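You operate a simulated robot arm through the tools that you are given. There is no shell and no other tool. Be economical: measure what you need, move in short steps, check, and stop when the job is done.

Carry out the task below with a simulated two-armed robot. There is one attempt and no reset: what you move stays moved.

JOB
Pick up the beige card divider with one hand, pass it to the other hand and put it on the right end of the setting bench.

Only the result counts: the job must be done as asked and must still hold three seconds after the hand-in. Knocking over, shifting, dropping, spilling or breaking anything else fails it.

ROBOT AND FRAMES
Two 7-joint arms with two-finger parallel grippers on one trunk, on a base that drives. Base frame: it is fixed to the floor where the robot stands at the start and does not move with it; the origin is under the middle of the robot, x ahead of it, y to its left, z up; the surface under the hand at the start is at about z = 86. Units: cm, degrees, N and s.
The left shoulder is at the start at [5, 18.7, 108.5], the right one opposite. With the tool pointing down near the work surface each hand reaches from about 10 to 66 cm from the robot's upright axis, wherever it stands, measured 20 degrees to its own side. Places, roughly: beige card divider (2x19x11 cm) [50, 0, 90]; right end of the setting bench [-330, -20, 80]. Payload 3.43 kg a hand.
The TCP of each hand is the grasp point between the finger pads, 3 cm short of the fingertips. In the tool frame z runs along the fingers and y along their closing line. The gripper opens to 9.4 cm. The fingers are 2.8 cm wide and 1 cm thick; the gripper's body (5 by 9.6 cm) begins 5.5 cm behind the TCP.
Orientation is that of the tool frame in the base frame, as a unit quaternion [w, x, y, z]. With the fingers straight down and closing along the base's y, the tool's x points along the base's -x, its y along +y and its z along -z.

CONTROLS
- The arms move only by the tool apply_moves. It takes "left_increments", "right_increments" or both (then of equal length, played together; a hand with none holds still); each is a list of rows, each an object of numbers (a shift or turn left out is 0, a gripper value left out holds the last): "wx", "wy", "wz": the turn, a rotation vector about the tool's x, y, z in degrees; "x", "y", "z": the shift along the tool's x, y, z in mm; "jaw": the closure in counts, from 0 (fully open) to 255 (shut). In form: [{"wx": .., "wy": .., "wz": .., "x": .., "y": .., "z": .., "jaw": ..}, ...]. A call has 1 to 12 rows; each row shifts and turns the commanded pose from where the row before left it, along the tool's axes as they then stand. Each row takes 0.2 s and may step no farther than 5 cm and 8.6 degrees from the row before; otherwise, or with a gripper value out of range, the whole call is refused. A pose out of reach is approached as far as the arm can. The call stops where the force on the tool passes 40 N (or 10 N more than at its start, if that is more) or the arm is blocked; 0.2 s more then pass. The fingers move at their own pace (about 15.3 cm/s each) and stop on an object; they squeeze with about 22 N. The grip force told is the motor's: it shows also when the fingers shut on nothing. Time passes only in rows, and 0.2 s behind the last, so rows that do not move let the fingers close. The reply holds the time, the measured pose of the TCP, the force on the tool along the base axes, the opening and the grip force, in the units named above and with some noise, with the torque about the TCP (base axes, N m) and any sound that the robot's microphone picked up.
- Cameras (640 x 400 px; columns grow to the right, rows downward): "scene" is now at [15.06, -0.06, 126.95]; the picture's right is [-0.02, -1.00, 0.00], its down [-0.35, 0.01, -0.94] and it looks along [0.94, -0.02, -0.35] (base axes); focal length 215 px, centre (320, 200). "left" rides on the left gripper at [7.6, -1.4, -10.2] in its tool frame; the picture's right is [0.18, 0.98, 0.00], its down [-0.75, 0.14, -0.64] and it looks along [-0.63, 0.12, 0.77] (tool axes); focal length 243 px, centre (320, 200). "right" rides on the right gripper at [7.6, 1.4, -10.2] in its tool frame; the picture's right is [-0.18, 0.98, 0.00], its down [-0.75, -0.14, -0.64] and it looks along [-0.63, -0.12, 0.77] (tool axes); focal length 243 px, centre (320, 200). There is no depth. A picture from a camera that has moved, and an enlarged one, comes with that camera's place and axes in the base frame and with its lens.
- camera(camera): a new picture of that camera. No time passes.
- move_column(by): slides the trunk up (or, below 0, down) by that many cm; the arms and the scene camera ride with it, the base frame stays. It gives what a move gives, with no picture.
- roll_base(legs): drives the robot by 1 to 6 legs, each [ahead, left, turn to the left] in cm, cm and degrees, along the robot's own axes; the way and the turn of a leg run together, so that a leg with both is an arc; at most 150 cm and 180 degrees a leg. The arms and the cameras ride along, it lands a little off, and it stops where it bumps. It gives what a move gives.
- aim_head(pan, tilt): turns the head with the scene camera to pan (to the left, within 80 degrees either way) and tilt (down, from -29 to 69), counted from straight ahead of the robot. It gives what a move gives.
- zoom(camera, box): a new picture of the part [left, top, right, bottom] of that camera's present view, enlarged. No time passes.
- finish_job(): hands the job in; it is judged then, once.

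Go step by step. Nothing tells you exact positions but the pictures and the camera data: compare them with the known pose of the tool, close in by small moves and look again before you grip or let go. The budget is 120 turns and 108 pictures, counting those below and the enlarged ones. Unless the task says otherwise, let go and move clear before handing in, and close with one line.

The tools are called after "Emit:" as a command line: name --argument value ..., lists and objects as JSON in quotes. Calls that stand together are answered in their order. apply_moves: Moves the arms, as the interface text tells. Its arguments: {"type":"object","properties":{"left_increments":{"type":"array"},"right_increments":{"type":"array"}},"required":[]} The other tools are called the same way: move_column (by) slides the trunk up or down; roll_base (legs) drives the base; aim_head (pan, tilt) turns the head that bears the scene camera; camera (camera) takes a picture; zoom (camera, box) takes an enlarged picture of a part of a camera's view; finish_job () hands the job in.

At the start:

```text
t: 0.0
left_position: [38.98, 10.7, 118.9]
left_tool_rot: [0.0, -0.001, 1.0, -0.001]
left_contact_force: [-0.4, 0.3, 0.5]
left_torque: [-0.02, 0.01, 0.02]
left_finger_gap: 9.41
left_grasp_force: 0.1
right_position: [37.65, -14.3, 108.44]
right_tool_rot: [0.0, 0.0, 1.0, 0.0]
right_contact_force: [0.2, 0.0, -0.6]
right_torque: [0.02, 0.01, 0.0]
right_finger_gap: 9.39
right_grasp_force: 0.0
trunk travel left (down, up): [-30.0, 13.2]
robot x, y, heading: [0.03, -0.03, 0.1]
head pan, tilt: [-1.4, 20.4]
```

scene: 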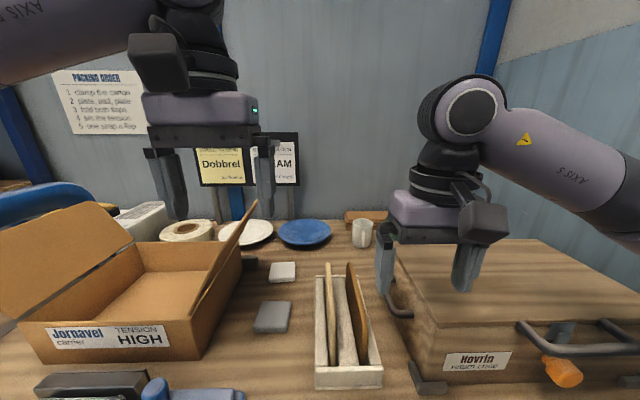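
right: 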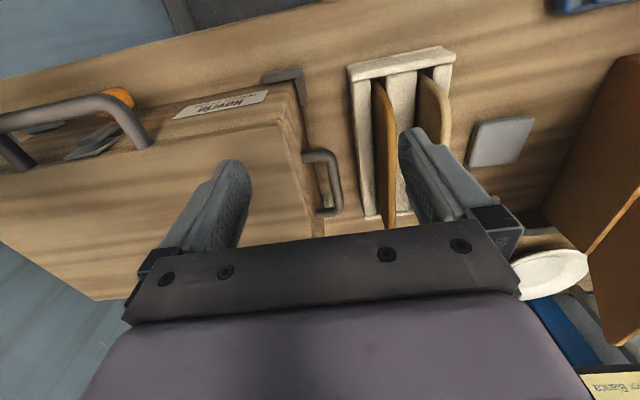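
left: 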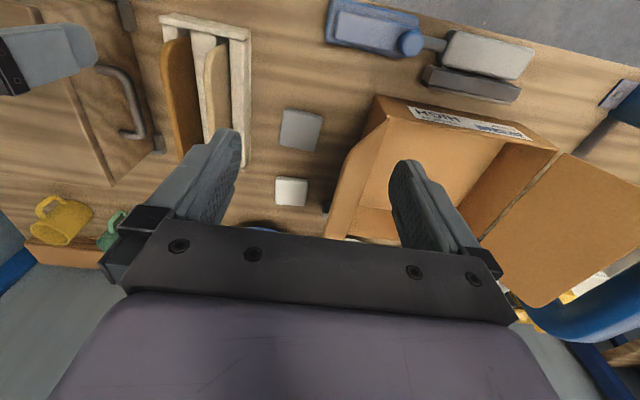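

I see a white rack with two dividers, a lighter one on the left and a browner one on the right. I'll zoom in to tell which is beige and where it stands.

Emit:
zoom --camera "scene" --box '[240, 220, 440, 400]'

Emit:
zoom --camera "left" --box '[120, 0, 320, 160]'

Emit:
zoom --camera "right" --box '[320, 30, 520, 250]'

```text
2.22 times, centred on (340, 310) of scene
camera zoom: at [15.06, -0.06, 126.95], right [-0.02, -1.0, 0.0], down [-0.35, 0.01, -0.94], along [0.94, -0.02, -0.35], focal length 477 px, centre (276, -44)
```

zoom: 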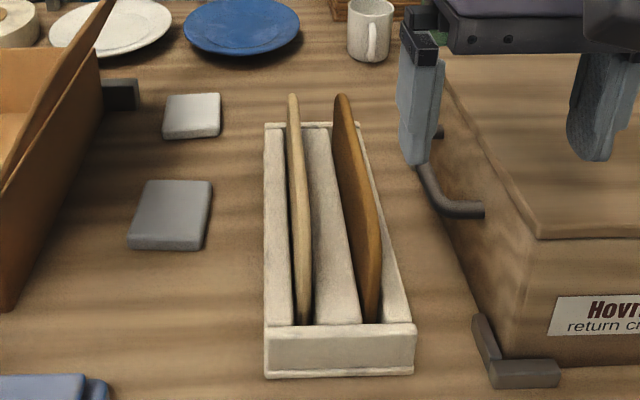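

```text
2.50 times, centred on (220, 80) of left
camera zoom: at [31.35, 9.12, 129.16], right [-0.19, 0.98, 0.0], down [0.75, 0.14, 0.64], along [0.63, 0.12, -0.77], focal length 606 px, centre (570, 500)
```

zoom: 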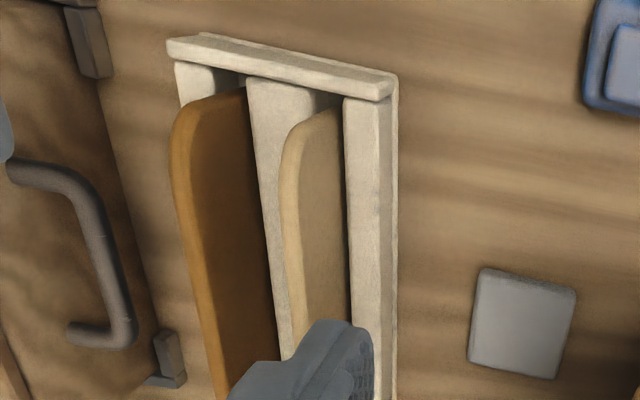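

```text
1.82 times, centred on (420, 140) of right
camera zoom: at [30.09, -12.85, 118.86], right [0.18, 0.98, 0.0], down [0.75, -0.14, 0.64], along [0.63, -0.12, -0.77], focal length 441 px, centre (138, 309)
```

zoom: 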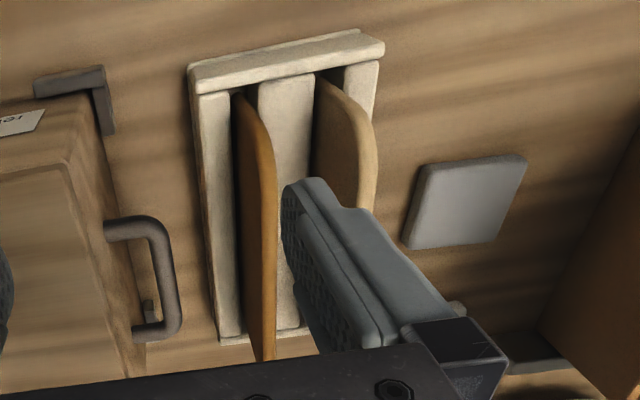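

The beige divider is the left one, standing in its slot at roughly y=-2.4, x 39–58, with its top near z=97. I'll move the right hand aside and bring the left above the divider with its fingers part closed.

Emit:
apply_moves --right_increments '[{"y": -20, "z": -40}, {"y": -40, "z": -30}, {"y": -40, "z": -20}, {}, {}, {}]' --left_increments '[{"jaw": 140}, {"y": -30, "x": -10}, {"y": -30, "x": -20}, {"y": -35, "x": -20, "z": 10}, {"y": -36, "x": -10, "z": 20}, {}]'

Emit:
camera --camera "left"

Emit:
camera --camera "scene"

```text
t: 1.4
left_position: [45.2, -2.36, 115.68]
left_tool_rot: [0.0, -0.001, 1.0, -0.001]
left_contact_force: [-0.7, 0.6, -0.5]
left_torque: [0.06, -0.02, 0.03]
left_finger_gap: 4.23
left_grasp_force: 0.1
right_position: [37.64, -24.31, 117.59]
right_tool_rot: [0.0, 0.001, 1.0, 0.0]
right_contact_force: [0.0, 0.3, -0.7]
right_torque: [0.0, 0.01, 0.0]
right_finger_gap: 9.41
right_grasp_force: 0.1
trunk travel left (down, up): [-30.0, 13.2]
robot x, y, heading: [0.19, 0.0, -0.0]
head pan, tilt: [-1.4, 20.4]
```

```text
101 pictures are left
camera left: at [37.55, -3.97, 126.0], right [-0.19, 0.98, 0.0], down [0.75, 0.14, 0.64], along [0.63, 0.12, -0.77], focal length 243 px, centre (320, 200)
```

left: 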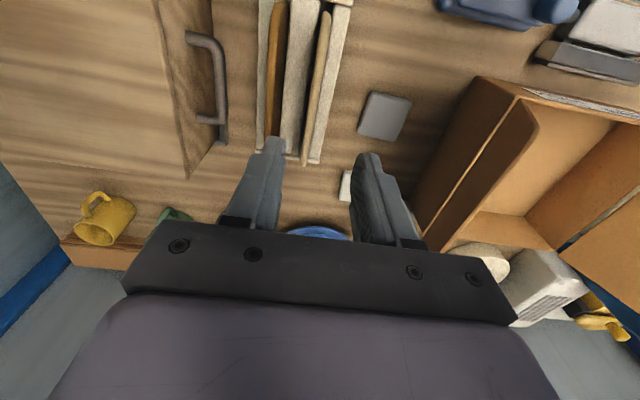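

```text
100 pictures are left
camera scene: at [15.06, -0.03, 126.95], right [-0.02, -1.0, 0.0], down [-0.35, 0.01, -0.94], along [0.94, -0.02, -0.35], focal length 215 px, centre (320, 200)
```

scene: 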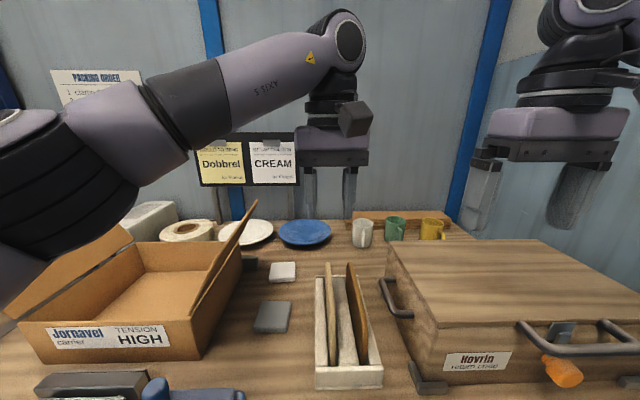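

The left hand is above the divider and the view is clear, so I'll zoom in on the rack to locate it.

Emit:
zoom --camera "left" --box '[230, 0, 390, 180]'

Emit:
zoom --camera "scene" --box '[290, 250, 410, 400]'

```text
2.22 times, centred on (310, 90) of left
camera zoom: at [37.55, -3.97, 126.0], right [-0.19, 0.98, 0.0], down [0.75, 0.14, 0.64], along [0.63, 0.12, -0.77], focal length 539 px, centre (342, 444)
```

zoom: 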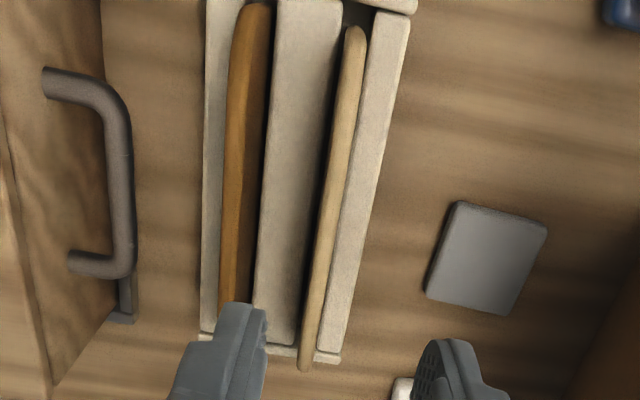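

```text
2.67 times, centred on (350, 325) of scene
camera zoom: at [15.06, -0.03, 126.95], right [-0.02, -1.0, 0.0], down [-0.35, 0.01, -0.94], along [0.94, -0.02, -0.35], focal length 573 px, centre (240, -133)
```

zoom: 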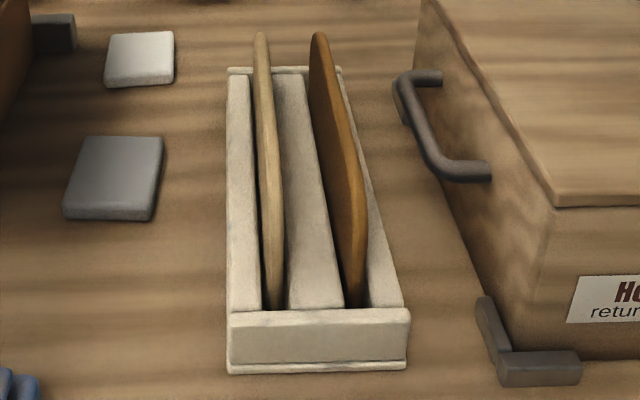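

By my figures the divider's top edge is at about y=-2.8 and z≈97, and the rack's top at about z=91. I'll lower to just above it and check the alignment.

Emit:
apply_moves --left_increments '[{"y": -4, "x": 10, "z": 40}, {"z": 40}, {"z": 40}, {"z": 20}, {}]'

Emit:
camera --camera "left"

Emit:
zoom --camera "scene" --box '[260, 200, 420, 400]'

```text
t: 2.6
left_position: [43.92, -2.73, 101.98]
left_tool_rot: [0.0, -0.001, 1.0, -0.002]
left_contact_force: [-0.4, 0.5, 0.1]
left_torque: [-0.01, 0.01, -0.05]
left_finger_gap: 4.25
left_grasp_force: 0.1
right_position: [37.72, -24.29, 117.54]
right_tool_rot: [0.0, 0.0, 1.0, -0.001]
right_contact_force: [-0.1, 0.8, -0.2]
right_torque: [0.02, 0.03, -0.03]
right_finger_gap: 9.38
right_grasp_force: 0.1
trunk travel left (down, up): [-30.0, 13.2]
robot x, y, heading: [0.54, -0.31, -0.0]
head pan, tilt: [-1.4, 20.4]
```

```text
97 pictures are left
camera left: at [36.28, -4.27, 112.25], right [-0.19, 0.98, 0.0], down [0.75, 0.14, 0.64], along [0.63, 0.12, -0.77], focal length 243 px, centre (320, 200)
```

left: 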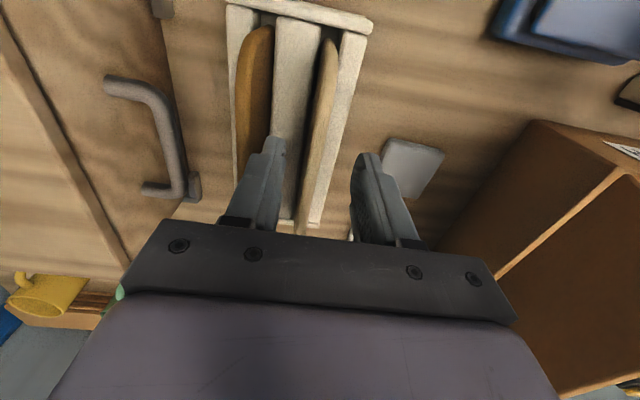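

```text
2.00 times, centred on (340, 300) of scene
camera zoom: at [15.06, -0.06, 126.95], right [-0.02, -1.0, 0.0], down [-0.35, 0.01, -0.94], along [0.94, -0.02, -0.35], focal length 430 px, centre (280, 0)
```

zoom: 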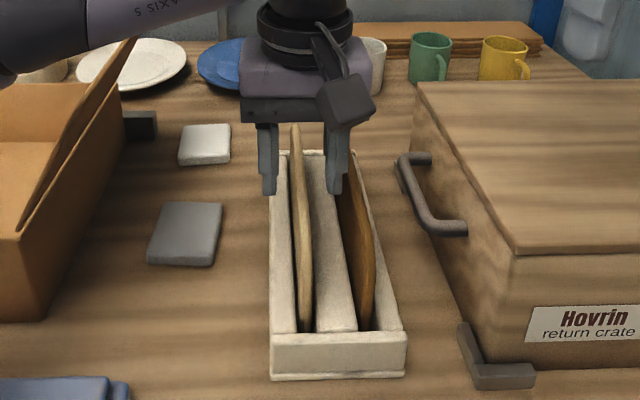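

The fingers straddle the beige divider and are centred on it. I'll go down to about z=95.2 and close.

Emit:
apply_moves --left_increments '[{"z": 35}, {"z": 33}, {}, {"jaw": 255}, {}, {}, {}]'

Emit:
zoom --camera "scene" --box '[260, 200, 420, 400]'

Emit:
camera --camera "left"

```text
t: 4.2
left_position: [44.01, -2.98, 95.14]
left_tool_rot: [0.0, -0.001, 1.0, -0.001]
left_contact_force: [1.0, 0.7, 0.1]
left_torque: [0.03, 0.06, 0.01]
left_finger_gap: 1.4
left_grasp_force: 22.0
right_position: [37.83, -24.31, 117.6]
right_tool_rot: [0.0, 0.0, 1.0, 0.001]
right_contact_force: [-0.2, -0.7, 0.0]
right_torque: [-0.02, -0.03, 0.01]
right_finger_gap: 9.4
right_grasp_force: 0.0
trunk travel left (down, up): [-30.0, 13.2]
robot x, y, heading: [-0.21, 0.24, -0.0]
head pan, tilt: [-1.4, 20.4]
```

```text
2.00 times, centred on (340, 300) of scene
camera zoom: at [15.07, -0.06, 126.95], right [-0.02, -1.0, 0.0], down [-0.35, 0.01, -0.94], along [0.94, -0.02, -0.35], focal length 430 px, centre (280, 0)
```

zoom: 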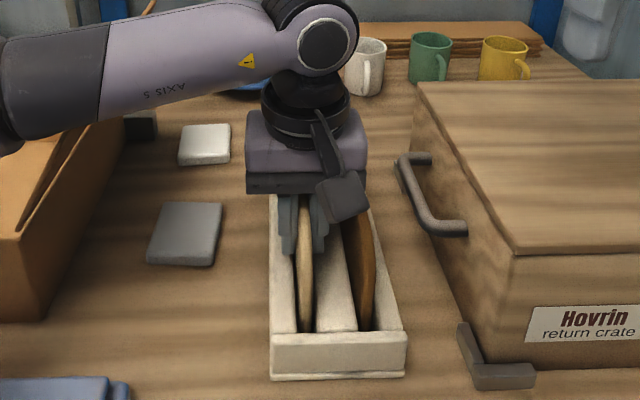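

```text
94 pictures are left
camera left: at [36.46, -4.46, 105.37], right [-0.19, 0.98, 0.0], down [0.75, 0.14, 0.64], along [0.63, 0.12, -0.77], focal length 243 px, centre (320, 200)
```

left: 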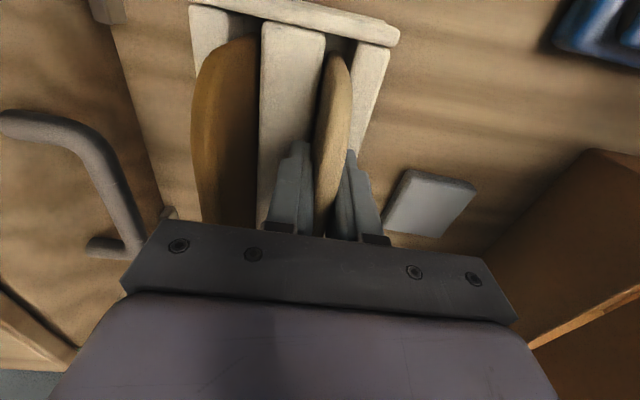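

The divider is gripped at 1.4 cm with a steady 22 N. I'll lift it slowly straight up out of the slot.

Emit:
apply_moves --left_increments '[{"z": -10}, {"z": -20}, {"z": -20}, {"z": -30}, {"z": -30}, {"z": -40}, {"z": -40}, {"z": -30}, {}]'

Emit:
camera --camera "scene"

Emit:
camera --camera "right"

```text
t: 6.2
left_position: [43.94, -3.11, 117.4]
left_tool_rot: [0.0, -0.001, 1.0, -0.002]
left_contact_force: [0.3, -0.2, -0.5]
left_torque: [0.03, 0.04, 0.01]
left_finger_gap: 1.36
left_grasp_force: 22.6
right_position: [37.83, -24.27, 117.6]
right_tool_rot: [0.0, -0.001, 1.0, -0.001]
right_contact_force: [0.0, 0.0, 0.3]
right_torque: [0.02, -0.01, -0.02]
right_finger_gap: 9.39
right_grasp_force: 0.0
trunk travel left (down, up): [-30.0, 13.2]
robot x, y, heading: [0.19, -0.23, 0.0]
head pan, tilt: [-1.4, 20.4]
```

```text
93 pictures are left
camera scene: at [15.09, -0.05, 126.94], right [-0.02, -1.0, 0.0], down [-0.35, 0.01, -0.94], along [0.94, -0.02, -0.35], focal length 215 px, centre (320, 200)
```

scene: 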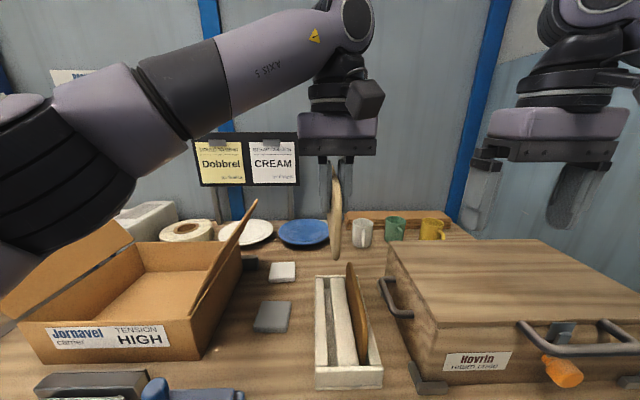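

```text
92 pictures are left
camera right: at [30.15, -22.87, 127.91], right [0.18, 0.98, 0.0], down [0.75, -0.14, 0.64], along [0.63, -0.12, -0.77], focal length 243 px, centre (320, 200)
```

right: 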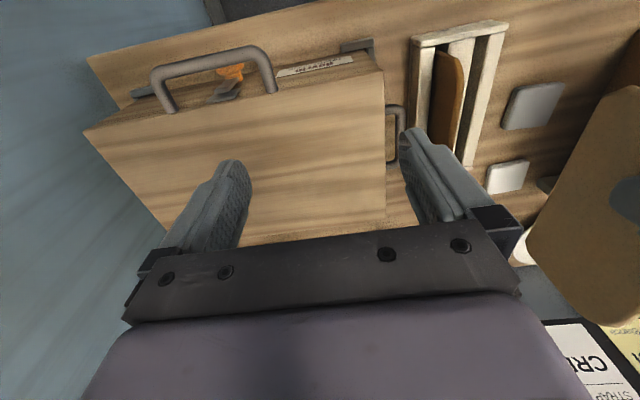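

The divider is clear of the rack and the brown one hasn't moved. For the handover I'll bring the left hand back and turn both hands 90°, so the divider lies across and the cameras face outward.

Emit:
apply_moves --left_increments '[{"y": 30, "x": 20, "z": -10}, {"y": 30, "x": 20, "z": -10}, {"y": 20, "z": -10}, {}]'

Emit:
apply_moves --left_increments '[{"wz": 8.2}, {"wz": 8.2}, {"wz": 8.2}, {"wz": 8.2}, {"wz": 8.2}, {"wz": 8.2}, {"wz": 8.2}, {"wz": 8.2}, {"wz": 8.2}, {"wz": 8.2}, {"wz": 8}, {}]' --right_increments '[{"wz": -8.2}, {"wz": -8.2}, {"wz": -8.2}, {"wz": -8.2}, {"wz": -8.2}, {"wz": -8.2}, {"wz": -8.2}, {"wz": -8.2}, {"wz": -8.2}, {"wz": -8.2}, {"wz": -8}, {}]'

Emit:
camera --camera "scene"

Emit:
camera --camera "right"

Emit:
camera --camera "left"

```text
t: 7.2
left_position: [39.86, 5.2, 120.34]
left_tool_rot: [0.001, -0.001, 1.0, -0.001]
left_contact_force: [0.7, -0.4, -1.9]
left_torque: [0.05, 0.01, 0.02]
left_finger_gap: 1.39
left_grasp_force: 21.9
right_position: [37.75, -24.23, 117.52]
right_tool_rot: [0.0, 0.0, 1.0, 0.0]
right_contact_force: [0.6, -0.3, 0.4]
right_torque: [-0.04, -0.02, 0.0]
right_finger_gap: 9.4
right_grasp_force: 0.0
trunk travel left (down, up): [-30.0, 13.2]
robot x, y, heading: [-0.03, -0.24, 0.1]
head pan, tilt: [-1.4, 20.4]
```

```text
t: 9.8
left_position: [30.4, 3.47, 114.9]
left_tool_rot: [0.003, 0.706, 0.708, 0.0]
left_contact_force: [-0.1, 0.0, -1.5]
left_torque: [0.06, -0.01, 0.01]
left_finger_gap: 1.41
left_grasp_force: 21.7
left hand out of reach, approached as far as the arm can: row 8, 9, 10, 11
right_position: [27.06, -15.06, 111.92]
right_tool_rot: [0.0, 0.707, -0.707, 0.0]
right_contact_force: [0.5, -0.2, -0.5]
right_torque: [-0.02, -0.03, 0.01]
right_finger_gap: 9.45
right_grasp_force: 0.3
right hand out of reach, approached as far as the arm can: row 7, 8, 9, 10, 11
trunk travel left (down, up): [-30.0, 13.2]
robot x, y, heading: [0.03, 0.02, -0.0]
head pan, tilt: [-1.4, 20.4]
```

```text
91 pictures are left
camera scene: at [15.07, -0.06, 126.95], right [-0.02, -1.0, 0.0], down [-0.35, 0.01, -0.94], along [0.94, -0.02, -0.35], focal length 215 px, centre (320, 200)
```

scene: 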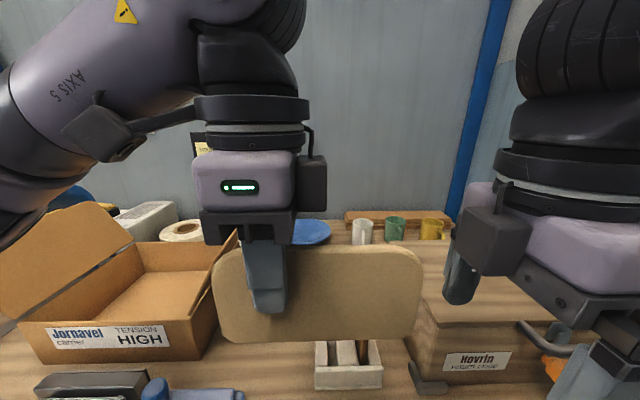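

```text
90 pictures are left
camera right: at [25.67, -22.62, 122.16], right [-0.98, 0.18, 0.0], down [0.14, 0.75, 0.64], along [0.12, 0.63, -0.77], focal length 243 px, centre (320, 200)
```

right: 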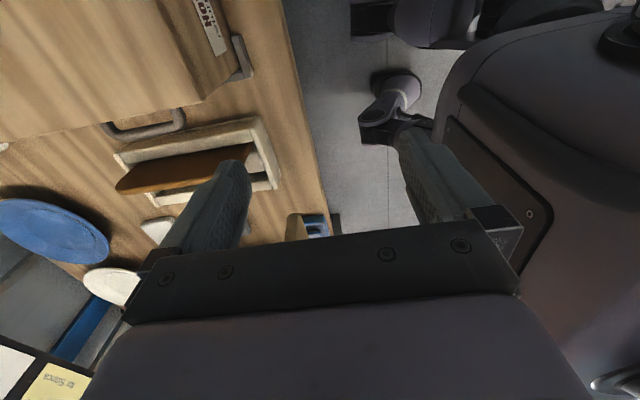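

```text
89 pictures are left
camera left: at [28.94, 11.06, 125.08], right [0.98, 0.19, 0.0], down [0.14, -0.75, 0.64], along [0.12, -0.63, -0.76], focal length 243 px, centre (320, 200)
```

left: 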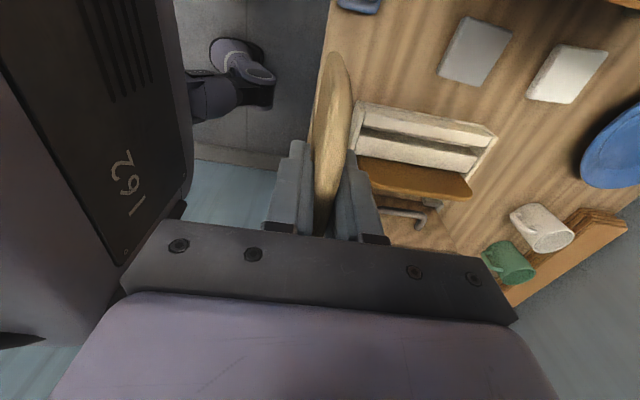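

The divider is held steady across, with its right end free at about y=-9. I'll make a small right-hand move to test its reach, since its last pose was limited.

Emit:
apply_moves --right_increments '[{"y": -10}, {"y": -10, "z": -10}, {"y": -10, "z": -10}, {"z": -10}, {}]'

```text
t: 11.0
left_position: [30.56, 3.6, 114.8]
left_tool_rot: [0.001, 0.705, 0.709, 0.0]
left_contact_force: [0.1, 0.2, -0.7]
left_torque: [0.04, -0.02, 0.0]
left_finger_gap: 1.38
left_grasp_force: 22.4
right_position: [27.49, -13.27, 113.86]
right_tool_rot: [0.0, -0.706, 0.708, 0.001]
right_contact_force: [-0.7, 0.5, -0.7]
right_torque: [0.01, -0.01, 0.04]
right_finger_gap: 9.4
right_grasp_force: 0.1
right hand out of reach, approached as far as the arm can: row 1, 2, 3, 4
trunk travel left (down, up): [-30.0, 13.2]
robot x, y, heading: [0.17, -0.14, 0.3]
head pan, tilt: [-1.4, 20.4]
```

The right hand is limited at this height and out to the side, so I'll move it toward the midline, where it should have more reach.

Emit:
apply_moves --right_increments '[{"x": -15}, {"x": -15}, {}]'

```text
t: 11.8
left_position: [30.33, 3.49, 114.84]
left_tool_rot: [0.001, 0.705, 0.709, -0.001]
left_contact_force: [-0.2, 0.0, -0.4]
left_torque: [0.07, 0.0, 0.0]
left_finger_gap: 1.4
left_grasp_force: 22.2
right_position: [27.46, -10.28, 113.65]
right_tool_rot: [-0.001, -0.706, 0.708, 0.0]
right_contact_force: [-0.4, 0.4, 0.3]
right_torque: [0.0, 0.0, -0.02]
right_finger_gap: 9.4
right_grasp_force: 0.0
trunk travel left (down, up): [-30.0, 13.2]
robot x, y, heading: [0.04, -0.15, 0.0]
head pan, tilt: [-1.4, 20.4]
```

The commanded pose restarts from the measured one, so moves are predictable, and the right fingers should now be around the plate's end. I'll take a look.

Emit:
camera --camera "scene"

Emit:
camera --camera "right"

```text
88 pictures are left
camera scene: at [15.07, -0.07, 126.95], right [-0.02, -1.0, 0.0], down [-0.35, 0.01, -0.94], along [0.94, -0.02, -0.35], focal length 215 px, centre (320, 200)
```

scene: 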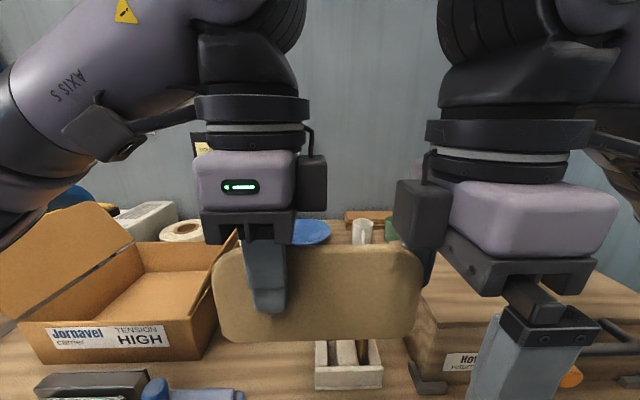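

```text
87 pictures are left
camera right: at [25.99, -17.9, 124.02], right [-0.98, 0.18, 0.0], down [0.14, 0.75, 0.64], along [0.12, 0.63, -0.77], focal length 243 px, centre (320, 200)
```

right: 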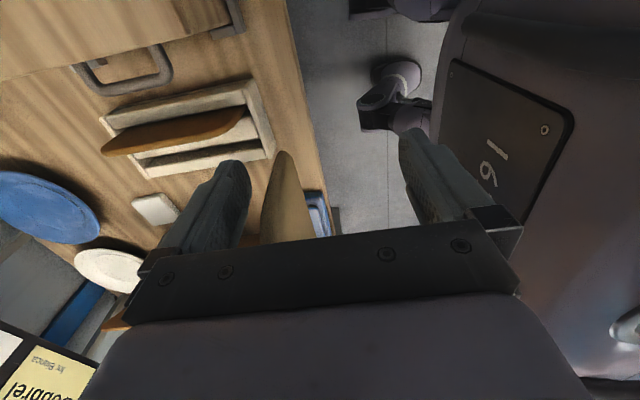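

The plate's end sits between the right fingers, toward the far one. I'll centre the right hand on the plate and move it in over the end.

Emit:
apply_moves --right_increments '[{"y": -15, "z": -6}, {"y": -14, "z": -5}, {"x": -14}, {"x": -14}, {}]'

Emit:
camera --camera "scene"

Emit:
camera --camera "right"

```text
t: 13.0
left_position: [30.39, 3.48, 114.9]
left_tool_rot: [0.002, 0.705, 0.709, -0.001]
left_contact_force: [0.2, -0.5, -1.4]
left_torque: [0.04, -0.01, 0.0]
left_finger_gap: 1.38
left_grasp_force: 22.1
right_position: [28.76, -7.51, 114.07]
right_tool_rot: [0.0, -0.707, 0.708, -0.001]
right_contact_force: [-0.1, -0.2, 0.7]
right_torque: [0.0, 0.0, 0.01]
right_finger_gap: 9.41
right_grasp_force: 0.0
right hand out of reach, approached as far as the arm can: row 2
trunk travel left (down, up): [-30.0, 13.2]
robot x, y, heading: [-0.22, 0.23, 0.2]
head pan, tilt: [-1.4, 20.4]
```

```text
86 pictures are left
camera scene: at [15.07, -0.07, 126.95], right [-0.02, -1.0, 0.0], down [-0.35, 0.01, -0.94], along [0.94, -0.02, -0.35], focal length 215 px, centre (320, 200)
```

scene: 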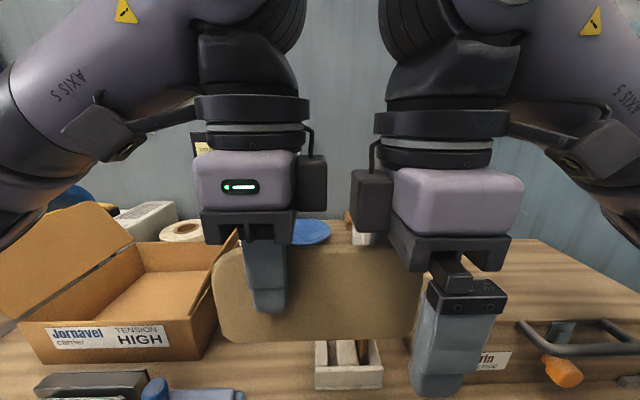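

```text
85 pictures are left
camera right: at [27.28, -15.03, 124.42], right [-0.98, 0.18, 0.0], down [0.14, 0.75, 0.64], along [0.12, 0.63, -0.77], focal length 243 px, centre (320, 200)
```

right: 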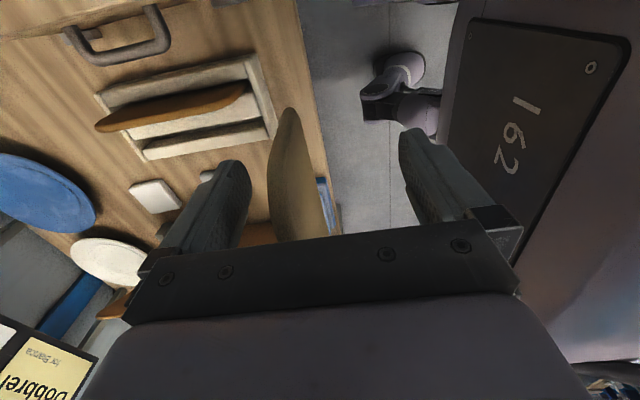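

There's room to go about 0.7 cm farther in, and I need 1.6 cm forward to centre on the plate.

Emit:
apply_moves --right_increments '[{"x": -7}, {"y": -8, "z": 2}, {"y": -8}, {}]'

Emit:
zoom --camera "right" --box '[160, 90, 480, 290]'

Emit:
camera --camera "left"

```text
t: 14.0
left_position: [30.47, 3.51, 114.86]
left_tool_rot: [0.001, 0.705, 0.709, 0.0]
left_contact_force: [0.0, 0.2, 0.0]
left_torque: [0.01, 0.0, 0.02]
left_finger_gap: 1.4
left_grasp_force: 22.0
right_position: [30.18, -6.61, 113.82]
right_tool_rot: [0.0, -0.706, 0.708, 0.0]
right_contact_force: [0.2, 0.6, 0.3]
right_torque: [0.06, -0.03, 0.02]
right_finger_gap: 9.39
right_grasp_force: 0.1
right hand out of reach, approached as far as the arm can: row 3
trunk travel left (down, up): [-30.0, 13.2]
robot x, y, heading: [0.11, -0.01, -0.0]
head pan, tilt: [-1.4, 20.4]
```

```text
2.00 times, centred on (320, 190) of right
camera zoom: at [28.66, -14.25, 124.16], right [-0.98, 0.19, 0.0], down [0.14, 0.75, 0.64], along [0.12, 0.63, -0.77], focal length 485 px, centre (320, 220)
```

zoom: 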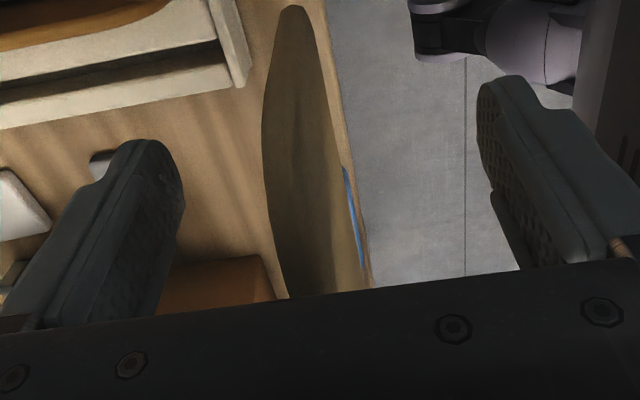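

```text
83 pictures are left
camera left: at [28.95, 11.06, 125.1], right [0.98, 0.19, 0.0], down [0.14, -0.75, 0.64], along [0.12, -0.63, -0.76], focal length 243 px, centre (320, 200)
```

left: 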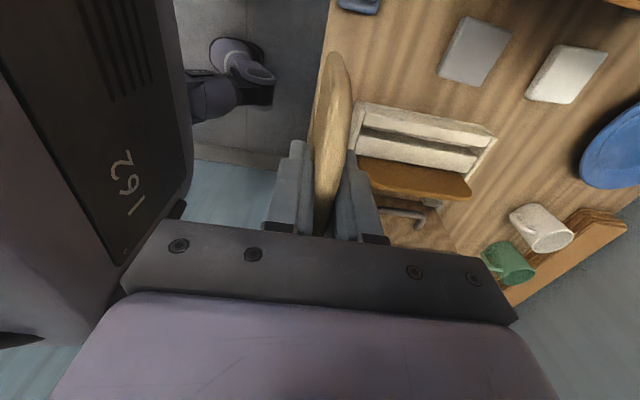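

The plate lies between the right fingers, close to centred. I'll close the right hand while the left still holds.

Emit:
apply_moves --right_increments '[{"jaw": 120}, {}, {"jaw": 190}, {}, {"jaw": 255}, {}, {}, {}]'

Emit:
camera --camera "scene"

Emit:
camera --camera "right"

```text
t: 15.8
left_position: [30.41, 3.51, 114.84]
left_tool_rot: [0.001, 0.706, 0.708, 0.0]
left_contact_force: [-10.0, 3.1, -1.1]
left_torque: [-0.06, -0.11, -0.55]
left_finger_gap: 1.4
left_grasp_force: 22.0
right_position: [30.16, -6.57, 113.96]
right_tool_rot: [0.001, -0.705, 0.709, 0.001]
right_contact_force: [9.4, -1.5, -0.4]
right_torque: [0.08, 0.16, -0.43]
right_finger_gap: 1.42
right_grasp_force: 22.3
trunk travel left (down, up): [-30.0, 13.2]
robot x, y, heading: [0.1, 0.13, -0.1]
head pan, tilt: [-1.4, 20.4]
```

```text
82 pictures are left
camera scene: at [15.07, -0.06, 126.95], right [-0.02, -1.0, 0.0], down [-0.35, 0.01, -0.94], along [0.94, -0.02, -0.35], focal length 215 px, centre (320, 200)
```

scene: 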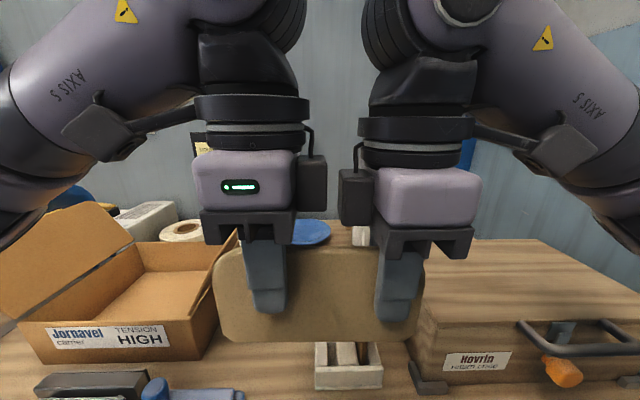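

```text
81 pictures are left
camera right: at [28.66, -14.27, 124.16], right [-0.98, 0.19, 0.0], down [0.14, 0.75, 0.64], along [0.12, 0.63, -0.77], focal length 243 px, centre (320, 200)
```

right: 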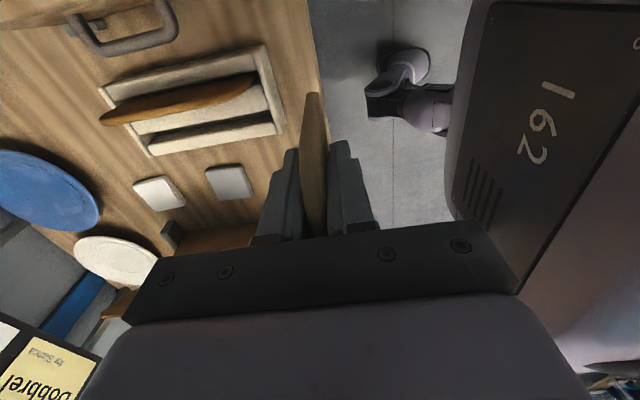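

Both hands hold it with a small opposing force. I'll ease the right hand 2–3 mm forward, then open the left and back it out sideways.

Emit:
apply_moves --right_increments '[{"y": -3}, {}, {}, {}, {}]' --left_increments '[{}, {}, {"jaw": 150}, {}, {}]'

Emit:
camera --camera "scene"

Emit:
camera --camera "left"

```text
t: 17.0
left_position: [30.4, 3.45, 114.9]
left_tool_rot: [0.002, 0.705, 0.709, -0.001]
left_contact_force: [0.5, 0.4, -0.2]
left_torque: [0.0, -0.02, 0.01]
left_finger_gap: 3.86
left_grasp_force: 0.1
right_position: [30.07, -6.6, 113.79]
right_tool_rot: [0.001, -0.706, 0.708, 0.0]
right_contact_force: [-0.7, -0.5, 0.0]
right_torque: [-0.06, 0.02, -0.01]
right_finger_gap: 1.43
right_grasp_force: 22.3
trunk travel left (down, up): [-30.0, 13.2]
robot x, y, heading: [-0.21, 0.13, -0.1]
head pan, tilt: [-1.4, 20.4]
```

```text
80 pictures are left
camera scene: at [15.07, -0.06, 126.95], right [-0.02, -1.0, 0.0], down [-0.35, 0.01, -0.94], along [0.94, -0.02, -0.35], focal length 215 px, centre (320, 200)
```

scene: 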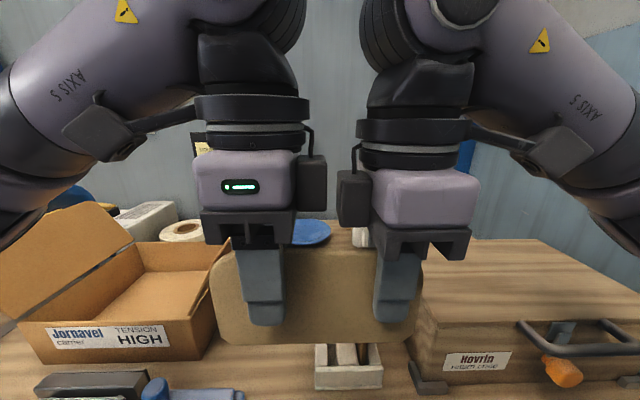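

```text
79 pictures are left
camera left: at [28.95, 11.06, 125.1], right [0.98, 0.19, 0.0], down [0.14, -0.75, 0.64], along [0.12, -0.63, -0.76], focal length 243 px, centre (320, 200)
```

left: 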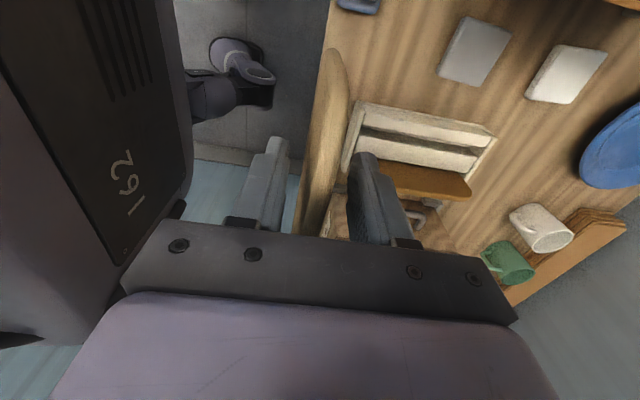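

The right hand now holds the plate alone without slipping. I'll back the left hand out to the left with its jaw a little wider.

Emit:
apply_moves --left_increments '[{"jaw": 80}, {"x": 20}, {"x": 30}, {"x": 30}, {"x": 30}, {}]'

Emit:
aim_head --pan 80 --tilt 20

Emit:
camera --camera "scene"

Emit:
aim_head --pan -80 --tilt 20

Emit:
camera --camera "scene"

Emit:
camera --camera "left"

```text
t: 18.4
left_position: [27.61, 13.17, 113.58]
left_tool_rot: [0.001, 0.707, 0.708, 0.0]
left_contact_force: [-0.1, 0.2, 0.1]
left_torque: [0.01, 0.0, 0.0]
left_finger_gap: 6.46
left_grasp_force: 0.0
left hand out of reach, approached as far as the arm can: row 2, 3, 4, 5
right_position: [30.25, -6.69, 113.82]
right_tool_rot: [0.0, -0.706, 0.708, 0.001]
right_contact_force: [0.6, 0.0, -0.1]
right_torque: [-0.07, -0.01, 0.0]
right_finger_gap: 1.37
right_grasp_force: 21.8
trunk travel left (down, up): [-30.0, 13.2]
robot x, y, heading: [0.05, 0.16, -0.1]
head pan, tilt: [-1.4, 20.4]
```

```text
t: 19.9
left_position: [27.55, 13.21, 113.55]
left_tool_rot: [0.001, 0.706, 0.709, 0.0]
left_contact_force: [0.4, 0.5, 0.0]
left_torque: [0.03, -0.03, -0.01]
left_finger_gap: 6.45
left_grasp_force: 0.0
right_position: [30.19, -6.33, 113.74]
right_tool_rot: [0.0, -0.706, 0.708, 0.0]
right_contact_force: [0.4, -0.5, 0.6]
right_torque: [-0.06, -0.01, 0.0]
right_finger_gap: 1.42
right_grasp_force: 22.2
trunk travel left (down, up): [-30.0, 13.2]
robot x, y, heading: [0.13, 0.16, 0.0]
head pan, tilt: [80.0, 20.0]
```

```text
78 pictures are left
camera scene: at [7.39, 9.34, 127.02], right [0.98, -0.17, 0.0], down [-0.06, -0.34, -0.94], along [0.16, 0.93, -0.34], focal length 215 px, centre (320, 200)
```

scene: 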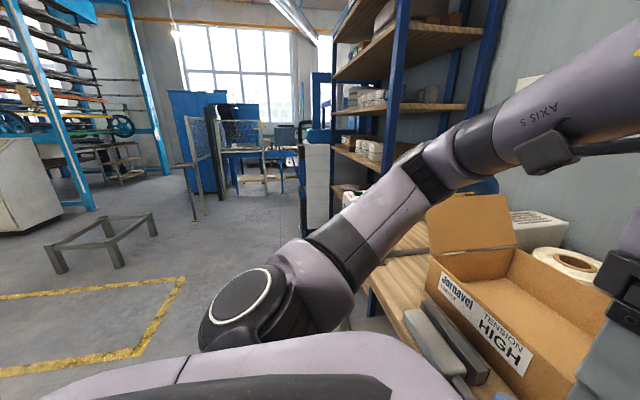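

```text
t: 22.4
left_position: [27.68, 13.11, 113.61]
left_tool_rot: [0.001, 0.706, 0.708, 0.001]
left_contact_force: [0.0, -0.7, -0.4]
left_torque: [-0.01, -0.03, -0.01]
left_finger_gap: 6.44
left_grasp_force: 0.0
right_position: [30.21, -6.55, 113.81]
right_tool_rot: [0.002, -0.707, 0.707, 0.001]
right_contact_force: [0.0, 0.6, 0.3]
right_torque: [-0.09, -0.01, 0.02]
right_finger_gap: 1.4
right_grasp_force: 21.4
trunk travel left (down, up): [-30.0, 13.2]
robot x, y, heading: [0.02, -0.11, 0.1]
head pan, tilt: [-80.0, 20.0]
```

```text
77 pictures are left
camera scene: at [7.39, -9.0, 127.02], right [-0.98, -0.17, 0.0], down [-0.06, 0.34, -0.94], along [0.16, -0.93, -0.34], focal length 215 px, centre (320, 200)
```

scene: 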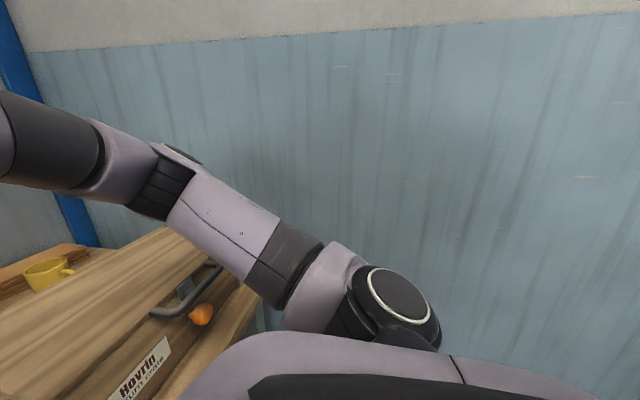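

```text
76 pictures are left
camera left: at [26.14, 20.7, 123.86], right [0.98, 0.19, 0.0], down [0.14, -0.75, 0.64], along [0.12, -0.63, -0.77], focal length 243 px, centre (320, 200)
```

left: 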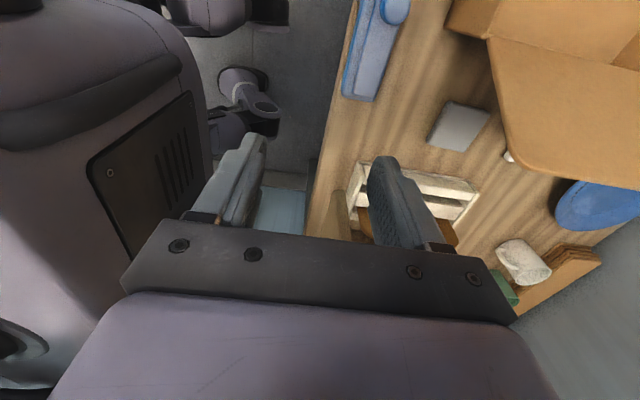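

The left hand is clear and the right one holds the plate firmly; there's a wall to the right and floor space to the left. I'll back away from the table, turn left 90° and look.

Emit:
roll_base --legs '[[-50, 20, 0], [0, 0, 90]]'

Emit:
aim_head --pan 60 --tilt 20

Emit:
camera --camera "scene"

```text
t: 29.3
left_position: [-62.74, 47.92, 113.55]
left_tool_rot: [0.001, 0.001, 1.0, 0.002]
left_contact_force: [0.8, 0.0, 0.9]
left_torque: [-0.02, -0.01, 0.01]
left_finger_gap: 6.44
left_grasp_force: 0.0
right_position: [-42.98, 50.36, 113.76]
right_tool_rot: [0.0, 1.0, -0.005, -0.001]
right_contact_force: [-0.7, 0.4, 0.5]
right_torque: [-0.01, -0.1, 0.02]
right_finger_gap: 1.42
right_grasp_force: 21.5
trunk travel left (down, up): [-30.0, 13.2]
robot x, y, heading: [-49.64, 20.22, 89.7]
head pan, tilt: [-80.0, 20.0]
```

```text
t: 31.6
left_position: [-62.68, 47.8, 113.67]
left_tool_rot: [0.0, 0.002, 1.0, 0.001]
left_contact_force: [0.7, -0.2, 0.1]
left_torque: [0.0, -0.02, -0.02]
left_finger_gap: 6.45
left_grasp_force: 0.0
right_position: [-42.87, 50.37, 113.68]
right_tool_rot: [0.0, 1.0, -0.005, -0.001]
right_contact_force: [-1.1, 0.5, -0.7]
right_torque: [-0.02, -0.08, -0.01]
right_finger_gap: 1.42
right_grasp_force: 22.3
trunk travel left (down, up): [-30.0, 13.2]
robot x, y, heading: [-49.43, 19.95, 89.5]
head pan, tilt: [60.0, 20.0]
```

```text
75 pictures are left
camera scene: at [-57.73, 30.96, 127.02], right [0.51, 0.86, 0.0], down [0.29, -0.17, -0.94], along [-0.81, 0.48, -0.34], focal length 215 px, centre (320, 200)
```

scene: 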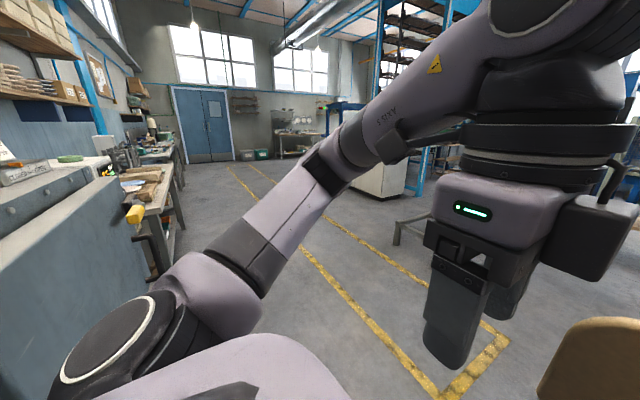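

A row of benches and a cabinet stands along the wall on the -y side, and a yellow-lined aisle runs along -x. I'll move farther from the wall, turn to face -x and look again.

Emit:
roll_base --legs '[[30, 0, 0], [0, 0, 90]]'

Emit:
aim_head --pan 0 --tilt 10

Emit:
camera --camera "scene"

Emit:
aim_head --pan 35 --tilt 15

Emit:
camera --camera "scene"

```text
t: 37.4
left_position: [-76.97, 36.72, 113.71]
left_tool_rot: [0.0, 0.708, -0.706, -0.002]
left_contact_force: [-0.4, 0.1, 0.0]
left_torque: [-0.01, 0.03, 0.04]
left_finger_gap: 6.46
left_grasp_force: 0.1
right_position: [-79.68, 56.49, 113.8]
right_tool_rot: [0.001, 0.709, 0.706, -0.001]
right_contact_force: [0.4, -0.1, 0.3]
right_torque: [0.08, 0.01, -0.04]
right_finger_gap: 1.39
right_grasp_force: 22.3
trunk travel left (down, up): [-30.0, 13.2]
robot x, y, heading: [-49.44, 49.74, 179.8]
head pan, tilt: [60.0, 20.0]
```

```text
t: 38.7
left_position: [-77.0, 36.72, 113.65]
left_tool_rot: [0.0, 0.708, -0.706, -0.001]
left_contact_force: [-0.1, -0.2, -0.2]
left_torque: [-0.03, 0.0, -0.01]
left_finger_gap: 6.44
left_grasp_force: 0.0
right_position: [-79.6, 56.38, 113.68]
right_tool_rot: [0.0, 0.709, 0.705, -0.001]
right_contact_force: [1.3, 0.8, 0.0]
right_torque: [0.04, 0.0, 0.01]
right_finger_gap: 1.4
right_grasp_force: 21.8
trunk travel left (down, up): [-30.0, 13.2]
robot x, y, heading: [-49.23, 50.01, 180.3]
head pan, tilt: [0.0, 10.0]
```

```text
74 pictures are left
camera scene: at [-64.63, 50.06, 128.64], right [0.0, 1.0, 0.0], down [0.17, 0.0, -0.98], along [-0.98, 0.0, -0.17], focal length 215 px, centre (320, 200)
```

scene: 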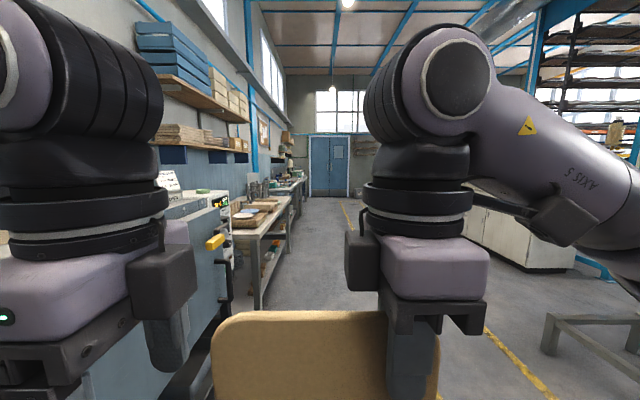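

```text
t: 39.8
left_position: [-76.95, 36.78, 113.57]
left_tool_rot: [-0.001, 0.708, -0.706, -0.002]
left_contact_force: [-0.1, 0.1, 0.1]
left_torque: [0.05, -0.01, -0.01]
left_finger_gap: 6.46
left_grasp_force: 0.0
right_position: [-79.64, 56.34, 113.8]
right_tool_rot: [0.0, 0.708, 0.706, -0.001]
right_contact_force: [-0.4, -0.2, -0.7]
right_torque: [0.05, 0.03, -0.01]
right_finger_gap: 1.43
right_grasp_force: 22.0
trunk travel left (down, up): [-30.0, 13.2]
robot x, y, heading: [-49.05, 49.81, 179.9]
head pan, tilt: [35.0, 15.0]
```

```text
73 pictures are left
camera scene: at [-62.99, 44.71, 127.83], right [-0.57, 0.82, 0.0], down [0.21, 0.15, -0.97], along [-0.79, -0.55, -0.26], focal length 215 px, centre (320, 200)
```

scene: 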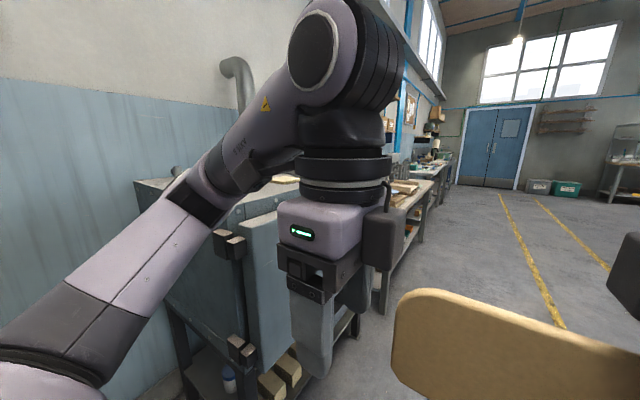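

The bench beyond the blue machine matches the given place, at about px (264, 202) in the straight-ahead view. I'll aim back there and zoom in.

Emit:
aim_head --pan 12 --tilt 10

Emit:
zoom --camera "scene" --box '[230, 140, 390, 280]'

```text
t: 40.6
left_position: [-77.01, 36.75, 113.62]
left_tool_rot: [0.001, 0.708, -0.706, -0.001]
left_contact_force: [0.1, -0.8, 0.9]
left_torque: [-0.01, -0.01, 0.02]
left_finger_gap: 6.43
left_grasp_force: 0.2
right_position: [-79.67, 56.48, 113.61]
right_tool_rot: [0.001, 0.708, 0.706, 0.0]
right_contact_force: [-0.3, 0.1, 0.6]
right_torque: [0.08, -0.02, 0.01]
right_finger_gap: 1.4
right_grasp_force: 22.1
trunk travel left (down, up): [-30.0, 13.2]
robot x, y, heading: [-49.57, 50.17, 179.9]
head pan, tilt: [12.0, 10.0]
```

```text
2.86 times, centred on (310, 210) of scene
camera zoom: at [-64.43, 48.12, 128.64], right [-0.21, 0.98, 0.0], down [0.17, 0.04, -0.98], along [-0.96, -0.2, -0.17], focal length 614 px, centre (349, 171)
```

zoom: 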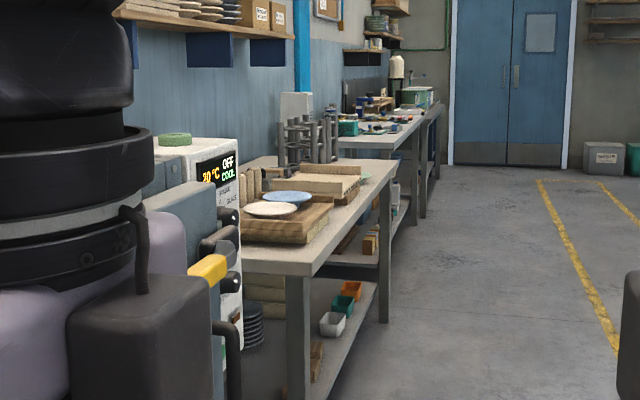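

The setting bench runs from about x=-200 to -377 with its front edge near y=8–11, so its right end, facing it, is the far end near x=-330. I'll drive along the aisle at y≈90, then turn left to face it.

Emit:
roll_base --legs '[[0, -40, 0], [140, 0, 0], [130, 0, 0], [0, 0, 90]]'

Emit:
aim_head --pan 0 --tilt 28

Emit:
camera --camera "scene"

```text
t: 61.3
left_position: [-309.33, 55.75, 113.67]
left_tool_rot: [0.001, 1.0, 0.012, -0.001]
left_contact_force: [-0.4, 0.1, -0.1]
left_torque: [0.02, 0.01, 0.0]
left_finger_gap: 6.46
left_grasp_force: 0.1
right_position: [-328.95, 52.68, 113.7]
right_tool_rot: [0.001, -0.009, 1.0, 0.0]
right_contact_force: [-0.3, 0.5, 0.7]
right_torque: [0.0, 0.04, -0.02]
right_finger_gap: 1.4
right_grasp_force: 21.6
trunk travel left (down, up): [-30.0, 13.2]
robot x, y, heading: [-323.04, 82.72, -88.8]
head pan, tilt: [12.0, 10.0]
```

```text
t: 62.1
left_position: [-309.24, 55.7, 113.57]
left_tool_rot: [0.001, 1.0, 0.012, -0.001]
left_contact_force: [-0.1, -0.1, -0.6]
left_torque: [-0.01, 0.0, 0.01]
left_finger_gap: 6.45
left_grasp_force: 0.0
right_position: [-328.95, 52.79, 113.67]
right_tool_rot: [0.001, -0.008, 1.0, 0.0]
right_contact_force: [-0.8, -1.0, -0.7]
right_torque: [-0.05, 0.06, -0.02]
right_finger_gap: 1.38
right_grasp_force: 22.1
trunk travel left (down, up): [-30.0, 13.2]
robot x, y, heading: [-322.91, 83.05, -88.9]
head pan, tilt: [0.0, 28.0]
```

```text
71 pictures are left
camera scene: at [-322.77, 68.2, 125.73], right [-1.0, -0.02, 0.0], down [-0.01, 0.47, -0.88], along [0.02, -0.88, -0.47], focal length 215 px, centre (320, 200)
```

scene: 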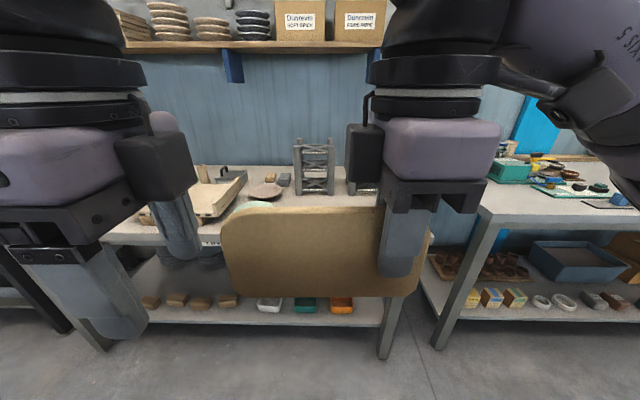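

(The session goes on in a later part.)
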